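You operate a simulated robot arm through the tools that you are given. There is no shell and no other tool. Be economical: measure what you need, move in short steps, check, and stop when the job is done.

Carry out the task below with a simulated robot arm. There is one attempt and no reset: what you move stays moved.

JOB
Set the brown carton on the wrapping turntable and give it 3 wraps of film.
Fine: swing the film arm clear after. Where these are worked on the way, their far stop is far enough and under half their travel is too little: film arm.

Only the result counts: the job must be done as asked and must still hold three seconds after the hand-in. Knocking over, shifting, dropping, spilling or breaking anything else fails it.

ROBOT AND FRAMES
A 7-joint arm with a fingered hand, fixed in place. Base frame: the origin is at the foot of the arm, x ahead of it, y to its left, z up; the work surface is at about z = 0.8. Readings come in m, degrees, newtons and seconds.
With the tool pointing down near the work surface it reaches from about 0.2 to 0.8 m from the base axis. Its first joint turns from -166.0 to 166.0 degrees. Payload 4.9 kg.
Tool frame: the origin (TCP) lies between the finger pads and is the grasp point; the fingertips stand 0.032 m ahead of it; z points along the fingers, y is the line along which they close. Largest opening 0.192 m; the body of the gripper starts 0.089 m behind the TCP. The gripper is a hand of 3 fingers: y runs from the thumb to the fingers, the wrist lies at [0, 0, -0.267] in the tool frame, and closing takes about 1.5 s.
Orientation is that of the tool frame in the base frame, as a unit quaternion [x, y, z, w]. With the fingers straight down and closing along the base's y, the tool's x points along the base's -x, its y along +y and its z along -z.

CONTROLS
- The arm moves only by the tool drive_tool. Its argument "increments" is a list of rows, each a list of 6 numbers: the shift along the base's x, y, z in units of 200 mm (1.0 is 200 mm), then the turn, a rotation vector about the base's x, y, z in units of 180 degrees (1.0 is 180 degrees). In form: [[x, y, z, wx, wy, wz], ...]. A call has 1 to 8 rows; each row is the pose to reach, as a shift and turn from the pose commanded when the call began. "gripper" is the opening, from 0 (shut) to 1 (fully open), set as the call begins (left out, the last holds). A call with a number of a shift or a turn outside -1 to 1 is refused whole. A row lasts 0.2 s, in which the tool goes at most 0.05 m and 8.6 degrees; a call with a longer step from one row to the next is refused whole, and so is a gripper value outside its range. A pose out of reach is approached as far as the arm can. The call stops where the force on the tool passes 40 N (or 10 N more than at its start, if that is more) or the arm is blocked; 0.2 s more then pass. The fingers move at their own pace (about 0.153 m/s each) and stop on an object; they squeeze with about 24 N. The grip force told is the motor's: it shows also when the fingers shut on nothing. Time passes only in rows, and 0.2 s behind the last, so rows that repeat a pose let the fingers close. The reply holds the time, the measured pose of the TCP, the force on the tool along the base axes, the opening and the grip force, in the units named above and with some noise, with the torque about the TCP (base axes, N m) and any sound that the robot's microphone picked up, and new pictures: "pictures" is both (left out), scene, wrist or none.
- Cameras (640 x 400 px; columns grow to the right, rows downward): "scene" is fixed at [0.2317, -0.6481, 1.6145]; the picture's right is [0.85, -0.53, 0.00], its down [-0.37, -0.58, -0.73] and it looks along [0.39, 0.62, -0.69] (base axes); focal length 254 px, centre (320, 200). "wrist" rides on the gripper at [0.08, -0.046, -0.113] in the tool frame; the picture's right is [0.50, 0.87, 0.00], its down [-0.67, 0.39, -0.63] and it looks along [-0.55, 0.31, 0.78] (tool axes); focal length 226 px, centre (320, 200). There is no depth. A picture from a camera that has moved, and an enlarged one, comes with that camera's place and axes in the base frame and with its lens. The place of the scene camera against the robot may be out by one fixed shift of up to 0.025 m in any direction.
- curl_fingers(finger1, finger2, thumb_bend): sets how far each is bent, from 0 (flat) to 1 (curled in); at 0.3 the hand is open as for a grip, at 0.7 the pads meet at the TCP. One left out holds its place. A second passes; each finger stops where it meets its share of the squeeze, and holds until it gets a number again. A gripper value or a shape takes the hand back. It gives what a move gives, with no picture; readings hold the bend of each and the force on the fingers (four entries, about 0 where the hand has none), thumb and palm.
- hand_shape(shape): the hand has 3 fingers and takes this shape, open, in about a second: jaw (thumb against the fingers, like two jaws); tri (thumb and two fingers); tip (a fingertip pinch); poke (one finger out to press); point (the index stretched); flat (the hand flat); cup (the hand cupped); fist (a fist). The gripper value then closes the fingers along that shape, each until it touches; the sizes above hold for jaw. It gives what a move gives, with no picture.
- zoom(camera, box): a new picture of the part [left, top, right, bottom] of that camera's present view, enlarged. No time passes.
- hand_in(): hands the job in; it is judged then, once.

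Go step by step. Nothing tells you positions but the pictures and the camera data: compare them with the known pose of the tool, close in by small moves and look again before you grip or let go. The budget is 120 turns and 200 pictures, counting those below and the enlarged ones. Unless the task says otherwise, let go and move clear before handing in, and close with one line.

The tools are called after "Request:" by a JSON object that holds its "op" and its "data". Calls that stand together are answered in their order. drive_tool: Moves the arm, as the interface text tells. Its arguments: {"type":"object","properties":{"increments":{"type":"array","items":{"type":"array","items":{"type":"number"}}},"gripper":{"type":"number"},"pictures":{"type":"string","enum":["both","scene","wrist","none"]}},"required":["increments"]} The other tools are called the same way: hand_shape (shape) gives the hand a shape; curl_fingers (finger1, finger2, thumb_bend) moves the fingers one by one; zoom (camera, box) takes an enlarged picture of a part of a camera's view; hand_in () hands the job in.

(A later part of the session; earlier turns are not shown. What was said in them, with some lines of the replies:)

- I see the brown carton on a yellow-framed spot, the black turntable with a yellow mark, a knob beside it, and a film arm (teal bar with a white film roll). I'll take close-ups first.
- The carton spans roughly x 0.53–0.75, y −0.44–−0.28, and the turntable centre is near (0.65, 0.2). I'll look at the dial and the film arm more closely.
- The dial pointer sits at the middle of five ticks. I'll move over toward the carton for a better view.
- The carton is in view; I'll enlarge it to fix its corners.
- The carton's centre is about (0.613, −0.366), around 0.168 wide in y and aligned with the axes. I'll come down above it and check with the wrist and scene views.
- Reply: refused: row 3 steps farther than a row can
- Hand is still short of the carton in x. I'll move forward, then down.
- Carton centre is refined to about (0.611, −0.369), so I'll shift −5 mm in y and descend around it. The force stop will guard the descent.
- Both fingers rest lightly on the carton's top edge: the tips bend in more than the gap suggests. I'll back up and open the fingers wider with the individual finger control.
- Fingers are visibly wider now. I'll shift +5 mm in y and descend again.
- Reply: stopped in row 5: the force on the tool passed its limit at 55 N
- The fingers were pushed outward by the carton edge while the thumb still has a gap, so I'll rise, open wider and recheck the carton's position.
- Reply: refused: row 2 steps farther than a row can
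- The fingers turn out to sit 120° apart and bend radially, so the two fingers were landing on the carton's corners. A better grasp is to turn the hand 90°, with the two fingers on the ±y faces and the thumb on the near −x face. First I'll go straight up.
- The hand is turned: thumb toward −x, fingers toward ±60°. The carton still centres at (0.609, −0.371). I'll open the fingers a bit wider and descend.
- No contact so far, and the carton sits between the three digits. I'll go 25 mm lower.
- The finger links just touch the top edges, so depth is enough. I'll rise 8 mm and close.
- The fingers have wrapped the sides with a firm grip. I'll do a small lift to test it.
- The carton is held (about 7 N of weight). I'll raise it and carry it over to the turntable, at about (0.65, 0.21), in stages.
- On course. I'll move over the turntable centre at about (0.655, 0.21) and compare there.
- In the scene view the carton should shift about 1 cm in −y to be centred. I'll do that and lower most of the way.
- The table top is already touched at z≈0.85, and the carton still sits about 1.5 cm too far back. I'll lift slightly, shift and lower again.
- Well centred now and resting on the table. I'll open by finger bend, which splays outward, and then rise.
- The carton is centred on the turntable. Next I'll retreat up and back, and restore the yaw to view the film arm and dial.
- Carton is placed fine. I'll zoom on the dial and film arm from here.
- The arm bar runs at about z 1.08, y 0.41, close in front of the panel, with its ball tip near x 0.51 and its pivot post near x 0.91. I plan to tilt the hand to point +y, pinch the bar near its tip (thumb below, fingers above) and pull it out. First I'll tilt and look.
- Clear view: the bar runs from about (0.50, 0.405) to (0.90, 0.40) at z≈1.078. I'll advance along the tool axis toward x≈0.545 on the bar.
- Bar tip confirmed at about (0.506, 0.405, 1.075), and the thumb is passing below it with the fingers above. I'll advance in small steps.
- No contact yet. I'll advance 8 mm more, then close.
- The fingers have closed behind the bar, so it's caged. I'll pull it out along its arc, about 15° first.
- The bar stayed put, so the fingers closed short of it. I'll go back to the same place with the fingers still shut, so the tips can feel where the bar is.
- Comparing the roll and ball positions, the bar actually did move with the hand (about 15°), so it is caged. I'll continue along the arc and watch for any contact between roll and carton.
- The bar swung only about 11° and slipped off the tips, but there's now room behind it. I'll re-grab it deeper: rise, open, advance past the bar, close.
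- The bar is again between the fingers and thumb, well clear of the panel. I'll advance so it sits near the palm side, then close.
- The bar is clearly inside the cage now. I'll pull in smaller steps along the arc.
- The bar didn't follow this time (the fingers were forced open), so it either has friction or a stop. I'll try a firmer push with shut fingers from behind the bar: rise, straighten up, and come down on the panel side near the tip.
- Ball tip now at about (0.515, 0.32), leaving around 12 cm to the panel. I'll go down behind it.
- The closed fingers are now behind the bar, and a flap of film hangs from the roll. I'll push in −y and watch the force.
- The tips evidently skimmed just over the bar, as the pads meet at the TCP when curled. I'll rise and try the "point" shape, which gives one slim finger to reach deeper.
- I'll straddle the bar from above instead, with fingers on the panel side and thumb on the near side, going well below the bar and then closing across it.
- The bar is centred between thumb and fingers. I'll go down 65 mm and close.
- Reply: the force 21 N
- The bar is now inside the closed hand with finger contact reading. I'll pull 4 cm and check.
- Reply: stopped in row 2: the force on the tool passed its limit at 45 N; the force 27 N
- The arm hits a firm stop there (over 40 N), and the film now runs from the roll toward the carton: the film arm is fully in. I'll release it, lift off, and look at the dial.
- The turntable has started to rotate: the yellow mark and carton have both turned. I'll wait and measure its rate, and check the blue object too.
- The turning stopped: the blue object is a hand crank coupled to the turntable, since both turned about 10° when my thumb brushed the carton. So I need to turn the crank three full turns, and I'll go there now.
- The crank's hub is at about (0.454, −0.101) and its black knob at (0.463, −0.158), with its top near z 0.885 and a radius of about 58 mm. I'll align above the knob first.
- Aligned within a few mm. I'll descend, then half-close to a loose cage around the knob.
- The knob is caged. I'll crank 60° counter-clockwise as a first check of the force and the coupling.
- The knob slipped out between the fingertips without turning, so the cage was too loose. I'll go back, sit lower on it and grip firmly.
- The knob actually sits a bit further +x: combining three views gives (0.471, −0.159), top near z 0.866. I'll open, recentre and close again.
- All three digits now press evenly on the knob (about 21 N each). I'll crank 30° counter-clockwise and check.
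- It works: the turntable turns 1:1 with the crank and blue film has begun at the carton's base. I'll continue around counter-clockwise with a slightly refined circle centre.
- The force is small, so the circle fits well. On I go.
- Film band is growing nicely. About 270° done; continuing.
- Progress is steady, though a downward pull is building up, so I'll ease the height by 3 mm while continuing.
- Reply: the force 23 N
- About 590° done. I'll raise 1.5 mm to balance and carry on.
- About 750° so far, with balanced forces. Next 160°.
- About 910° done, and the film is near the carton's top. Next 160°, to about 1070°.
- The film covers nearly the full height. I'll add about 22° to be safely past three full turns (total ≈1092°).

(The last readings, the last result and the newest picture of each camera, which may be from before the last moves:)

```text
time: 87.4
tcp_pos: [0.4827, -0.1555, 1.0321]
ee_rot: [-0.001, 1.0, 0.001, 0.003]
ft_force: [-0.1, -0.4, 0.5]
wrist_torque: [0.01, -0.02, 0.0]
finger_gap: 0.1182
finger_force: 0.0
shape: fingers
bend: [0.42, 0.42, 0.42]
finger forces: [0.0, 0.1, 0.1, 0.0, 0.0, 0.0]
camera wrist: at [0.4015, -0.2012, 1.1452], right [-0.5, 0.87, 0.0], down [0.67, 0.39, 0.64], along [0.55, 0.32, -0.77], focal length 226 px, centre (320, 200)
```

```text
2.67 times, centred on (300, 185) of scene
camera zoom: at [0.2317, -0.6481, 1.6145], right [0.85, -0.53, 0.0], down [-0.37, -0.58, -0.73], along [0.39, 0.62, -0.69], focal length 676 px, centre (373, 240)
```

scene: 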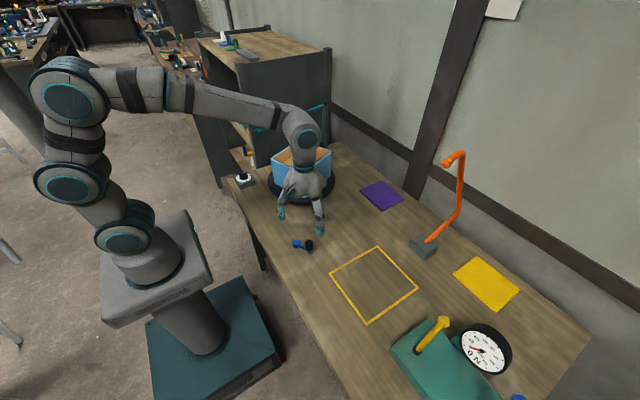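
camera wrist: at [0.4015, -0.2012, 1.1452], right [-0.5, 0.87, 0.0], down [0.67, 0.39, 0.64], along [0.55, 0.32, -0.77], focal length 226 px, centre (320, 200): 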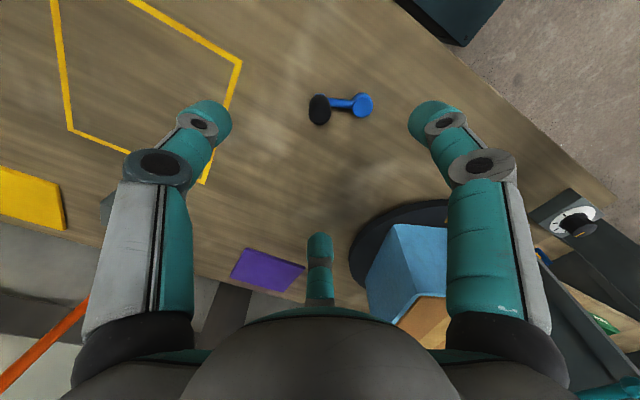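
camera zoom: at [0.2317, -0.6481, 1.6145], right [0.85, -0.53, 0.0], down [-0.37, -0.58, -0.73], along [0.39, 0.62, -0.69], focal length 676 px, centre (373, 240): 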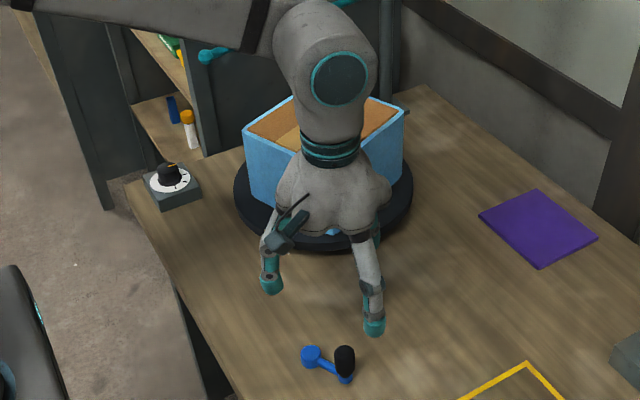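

Three wraps are on and the crank is released. Now I'll push the film arm back toward its parked place: shut fingers, tilted 40°, from the near side.

Request:
{"op": "drive_tool", "data": {"increments": [[0, 0.1, 0.22, 0, 0, 0], [0.0, 0.25, 0.4, 0, 0, 0], [0.0, 0.45, 0.5, 0, 0, 0], [0, 0.7, 0.5, 0, 0, 0], [0, 0.95, 0.5, 0, 0, 0]], "pictures": "none"}}

Request:
{"op": "curl_fingers", "data": {"finger1": 0.73, "finger2": 0.73, "thumb_bend": 0.73}}

Request:
{"op": "drive_tool", "data": {"increments": [[0.05, 0.15, 0, 0.045, 0, 0], [0.1, 0.3, 0, 0.09, 0, 0], [0.15, 0.45, 0, 0.135, 0, 0], [0.2, 0.6, 0, 0.18, 0, 0], [0.26, 0.7, 0, 0.222, 0, 0]]}}

```text
time: 88.6
tcp_pos: [0.483, 0.0324, 1.1298]
ee_rot: [0.0, 1.0, 0.001, 0.004]
ft_force: [-0.3, 0.5, -0.6]
wrist_torque: [-0.02, 0.0, -0.01]
finger_gap: 0.1183
finger_force: 0.1
shape: fingers
bend: [0.42, 0.42, 0.42]
finger forces: [0.1, 0.0, 0.0, 0.0, 0.0, 0.0]
```

```text
time: 89.6
tcp_pos: [0.482, 0.032, 1.1309]
ee_rot: [-0.001, 1.0, 0.001, 0.005]
ft_force: [-1.0, 0.2, -0.1]
wrist_torque: [0.0, -0.03, 0.02]
finger_gap: 0.0009
finger_force: 0.1
shape: fingers
bend: [0.72, 0.72, 0.71]
finger forces: [0.0, 0.0, 0.0, 0.1, 0.0, 0.1]
```

```text
time: 90.8
tcp_pos: [0.5345, 0.1739, 1.1316]
ee_rot: [0.001, 0.939, 0.343, 0.005]
ft_force: [-0.3, 0.8, 0.8]
wrist_torque: [-0.06, 0.03, 0.01]
finger_gap: 0.0009
finger_force: 0.0
shape: fingers
bend: [0.72, 0.72, 0.71]
finger forces: [0.0, 0.1, 0.1, 0.0, 0.1, 0.0]
camera wrist: at [0.4534, 0.0677, 1.1883], right [-0.5, 0.66, 0.55], down [0.66, -0.11, 0.74], along [0.55, 0.74, -0.38], focal length 226 px, centre (320, 200)
```

scene: 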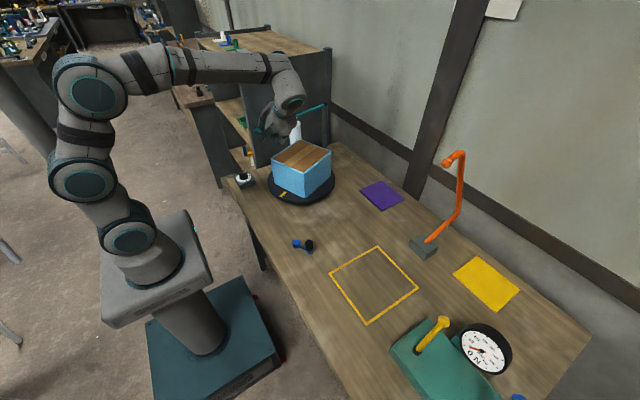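
wrist: 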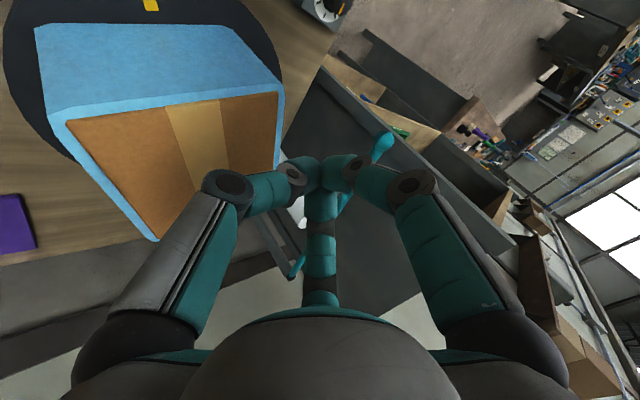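

All clear. I'll lower to bar height on the near side and push +y stepwise.

Request:
{"op": "drive_tool", "data": {"increments": [[0, 0.2, 0, 0, 0, 0], [0, 0.38, -0.1, 0, 0, 0], [0, 0.42, -0.25, 0, 0, 0], [0, 0.45, -0.4, 0, 0, 0]], "pictures": "wrist"}}

Request:
{"op": "drive_tool", "data": {"increments": [[0, 0.08, 0, 0, 0, 0], [0, 0.16, 0, 0, 0, 0], [0, 0.24, 0, 0, 0, 0], [0, 0.32, 0, 0, 0, 0], [-0.01, 0.4, 0, 0, 0, 0]]}}

Request:
{"op": "zoom", "data": {"camera": "scene", "box": [230, 80, 370, 210]}}

```text
time: 91.8
tcp_pos: [0.5332, 0.2645, 1.0525]
ee_rot: [0.001, 0.939, 0.343, 0.005]
ft_force: [-0.1, 0.0, -0.3]
wrist_torque: [-0.04, 0.0, 0.04]
finger_gap: 0.001
finger_force: 0.2
shape: fingers
bend: [0.72, 0.72, 0.71]
finger forces: [0.1, 0.0, 0.0, 0.0, 0.0, 0.1]
camera wrist: at [0.453, 0.1579, 1.1094], right [-0.5, 0.67, 0.55], down [0.66, -0.11, 0.74], along [0.55, 0.74, -0.39], focal length 226 px, centre (320, 200)
```

wrist: 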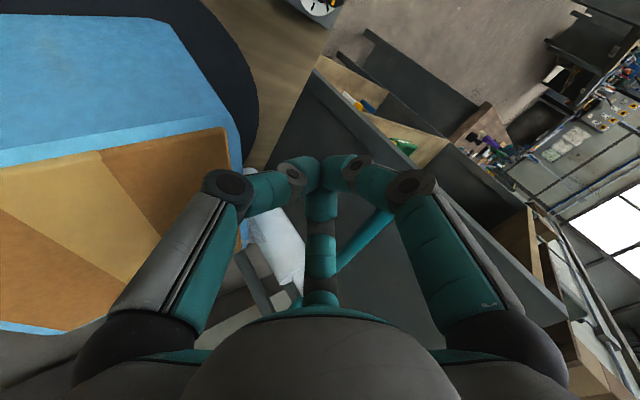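

```text
time: 93.0
tcp_pos: [0.532, 0.3425, 1.0524]
ee_rot: [0.001, 0.94, 0.342, 0.004]
ft_force: [0.2, -0.9, -2.6]
wrist_torque: [0.0, -0.05, 0.02]
finger_gap: 0.001
finger_force: 0.5
shape: fingers
bend: [0.72, 0.72, 0.71]
finger forces: [1.4, 0.0, 0.0, 0.0, 0.0, 0.0]
camera wrist: at [0.4511, 0.2375, 1.1091], right [-0.5, 0.67, 0.55], down [0.67, -0.11, 0.74], along [0.55, 0.74, -0.39], focal length 226 px, centre (320, 200)
```

scene: 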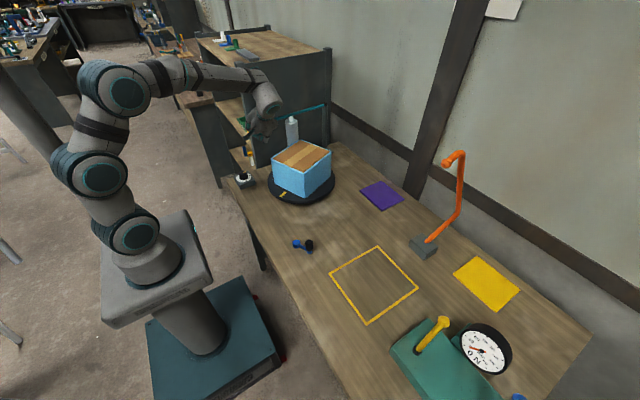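
wrist: 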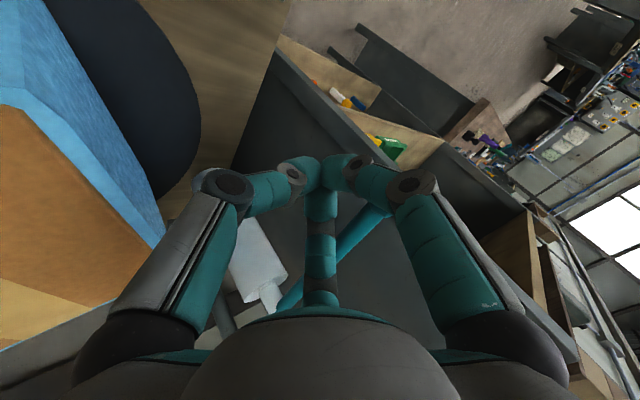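

```text
3.08 times, centred on (300, 145) of scene
camera zoom: at [0.2317, -0.6481, 1.6145], right [0.85, -0.53, 0.0], down [-0.37, -0.58, -0.73], along [0.39, 0.62, -0.69], focal length 780 px, centre (382, 369)
```

zoom: 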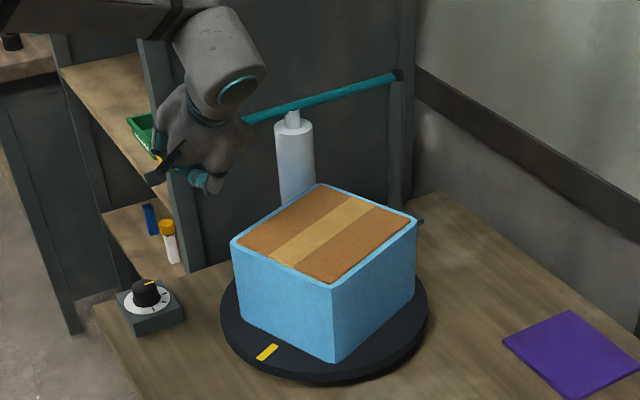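

The bar is being pushed back (the roll shifted toward the panel). I'll continue to the stop.

Request:
{"op": "drive_tool", "data": {"increments": [[0, 0.07, 0, 0, 0, 0], [-0.01, 0.14, 0, 0, 0, 0], [-0.015, 0.21, 0, 0, 0, 0], [-0.02, 0.27, 0, 0, 0, 0]]}}

Request:
{"op": "zoom", "data": {"camera": "scene", "box": [230, 80, 370, 210]}}

```text
time: 94.0
tcp_pos: [0.53, 0.3955, 1.0511]
ee_rot: [0.002, 0.94, 0.34, 0.004]
ft_force: [-3.3, -22.2, 0.5]
wrist_torque: [0.46, -0.04, -0.63]
finger_gap: 0.0013
finger_force: 10.5
shape: fingers
bend: [0.72, 0.71, 0.71]
finger forces: [2.2, 19.2, 0.0, 0.1, 0.0, 0.0]
camera wrist: at [0.4475, 0.2893, 1.1081], right [-0.5, 0.67, 0.55], down [0.67, -0.11, 0.74], along [0.55, 0.74, -0.39], focal length 226 px, centre (320, 200)
```

scene: 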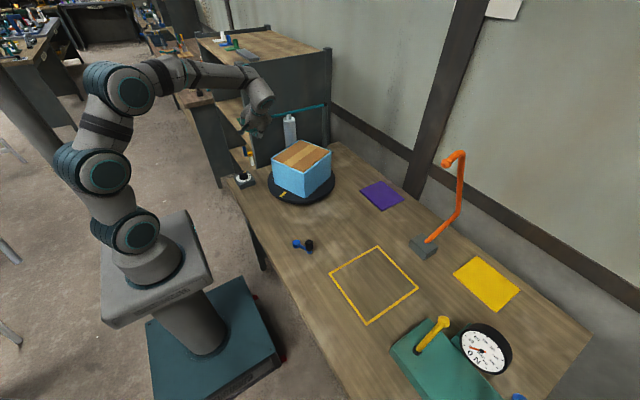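
wrist: 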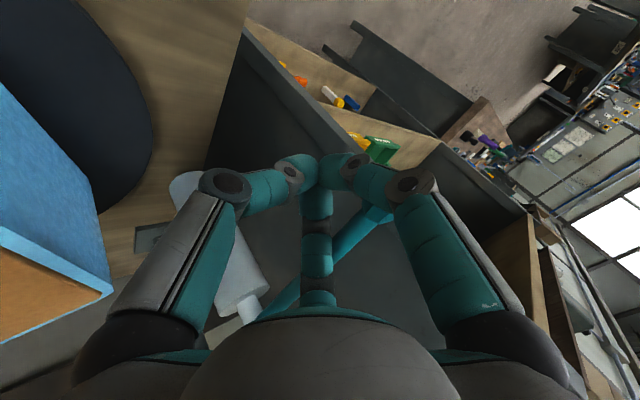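

```text
3.08 times, centred on (300, 145) of scene
camera zoom: at [0.2317, -0.6481, 1.6145], right [0.85, -0.53, 0.0], down [-0.37, -0.58, -0.73], along [0.39, 0.62, -0.69], focal length 780 px, centre (382, 369)
```

zoom: 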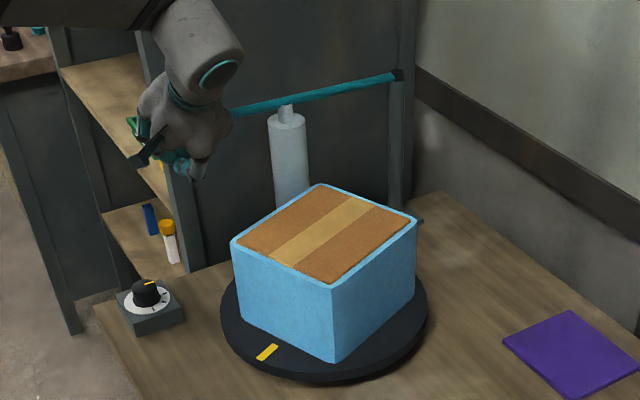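

The roll is back at its original spot with the arm against its parked stop. I'll back off, rise, and verify.

Request:
{"op": "drive_tool", "data": {"increments": [[0, -0.15, 0, 0, 0, 0], [0, -0.35, 0.02, 0, 0, 0], [0, -0.45, 0.2, 0, 0, 0], [0, -0.5, 0.42, 0, 0, 0], [-0.1, -0.6, 0.6, 0, 0, 0], [-0.3, -0.7, 0.65, 0, 0, 0], [-0.5, -0.8, 0.65, 0, 0, 0]]}}

Request:
{"op": "zoom", "data": {"camera": "scene", "box": [230, 80, 370, 210]}}

```text
time: 95.6
tcp_pos: [0.4271, 0.2371, 1.1832]
ee_rot: [0.001, 0.939, 0.343, 0.004]
ft_force: [-0.6, 0.3, -1.5]
wrist_torque: [0.04, 0.01, -0.05]
finger_gap: 0.0013
finger_force: 0.0
shape: fingers
bend: [0.72, 0.72, 0.71]
finger forces: [0.1, 0.1, 0.0, 0.0, 0.0, 0.0]
camera wrist: at [0.347, 0.1302, 1.2399], right [-0.5, 0.67, 0.55], down [0.67, -0.11, 0.74], along [0.55, 0.74, -0.39], focal length 226 px, centre (320, 200)
```

scene: 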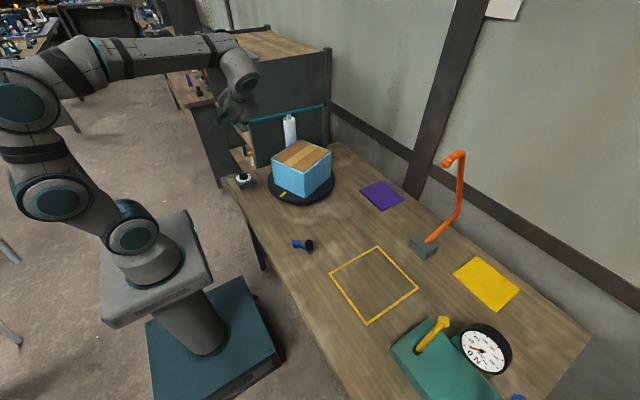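
wrist: 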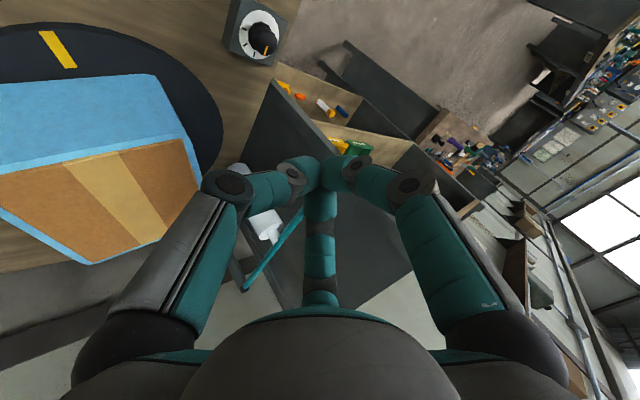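

```text
3.08 times, centred on (300, 145) of scene
camera zoom: at [0.2317, -0.6481, 1.6145], right [0.85, -0.53, 0.0], down [-0.37, -0.58, -0.73], along [0.39, 0.62, -0.69], focal length 780 px, centre (382, 369)
```

zoom: 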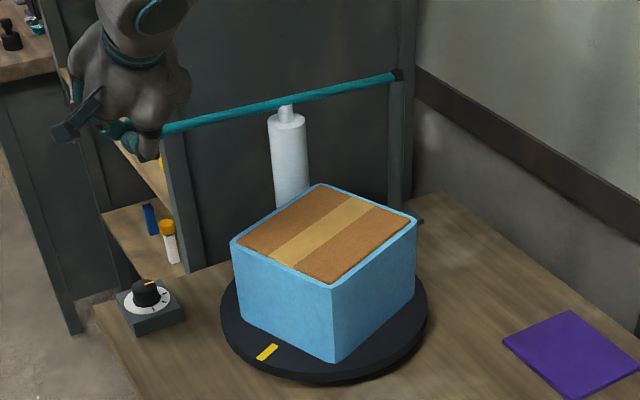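

The carton is wrapped on the turntable, the film arm is parked clear, nothing else has shifted, and the hand is free, so I'm handing in.

Request:
{"op": "hand_in", "data": {}}

```text
The job is handed in.
```

The brown carton is on the turntable with three wraps of film, counted as about 1,090° of hand-cranking. The film arm is back at its parked stop.
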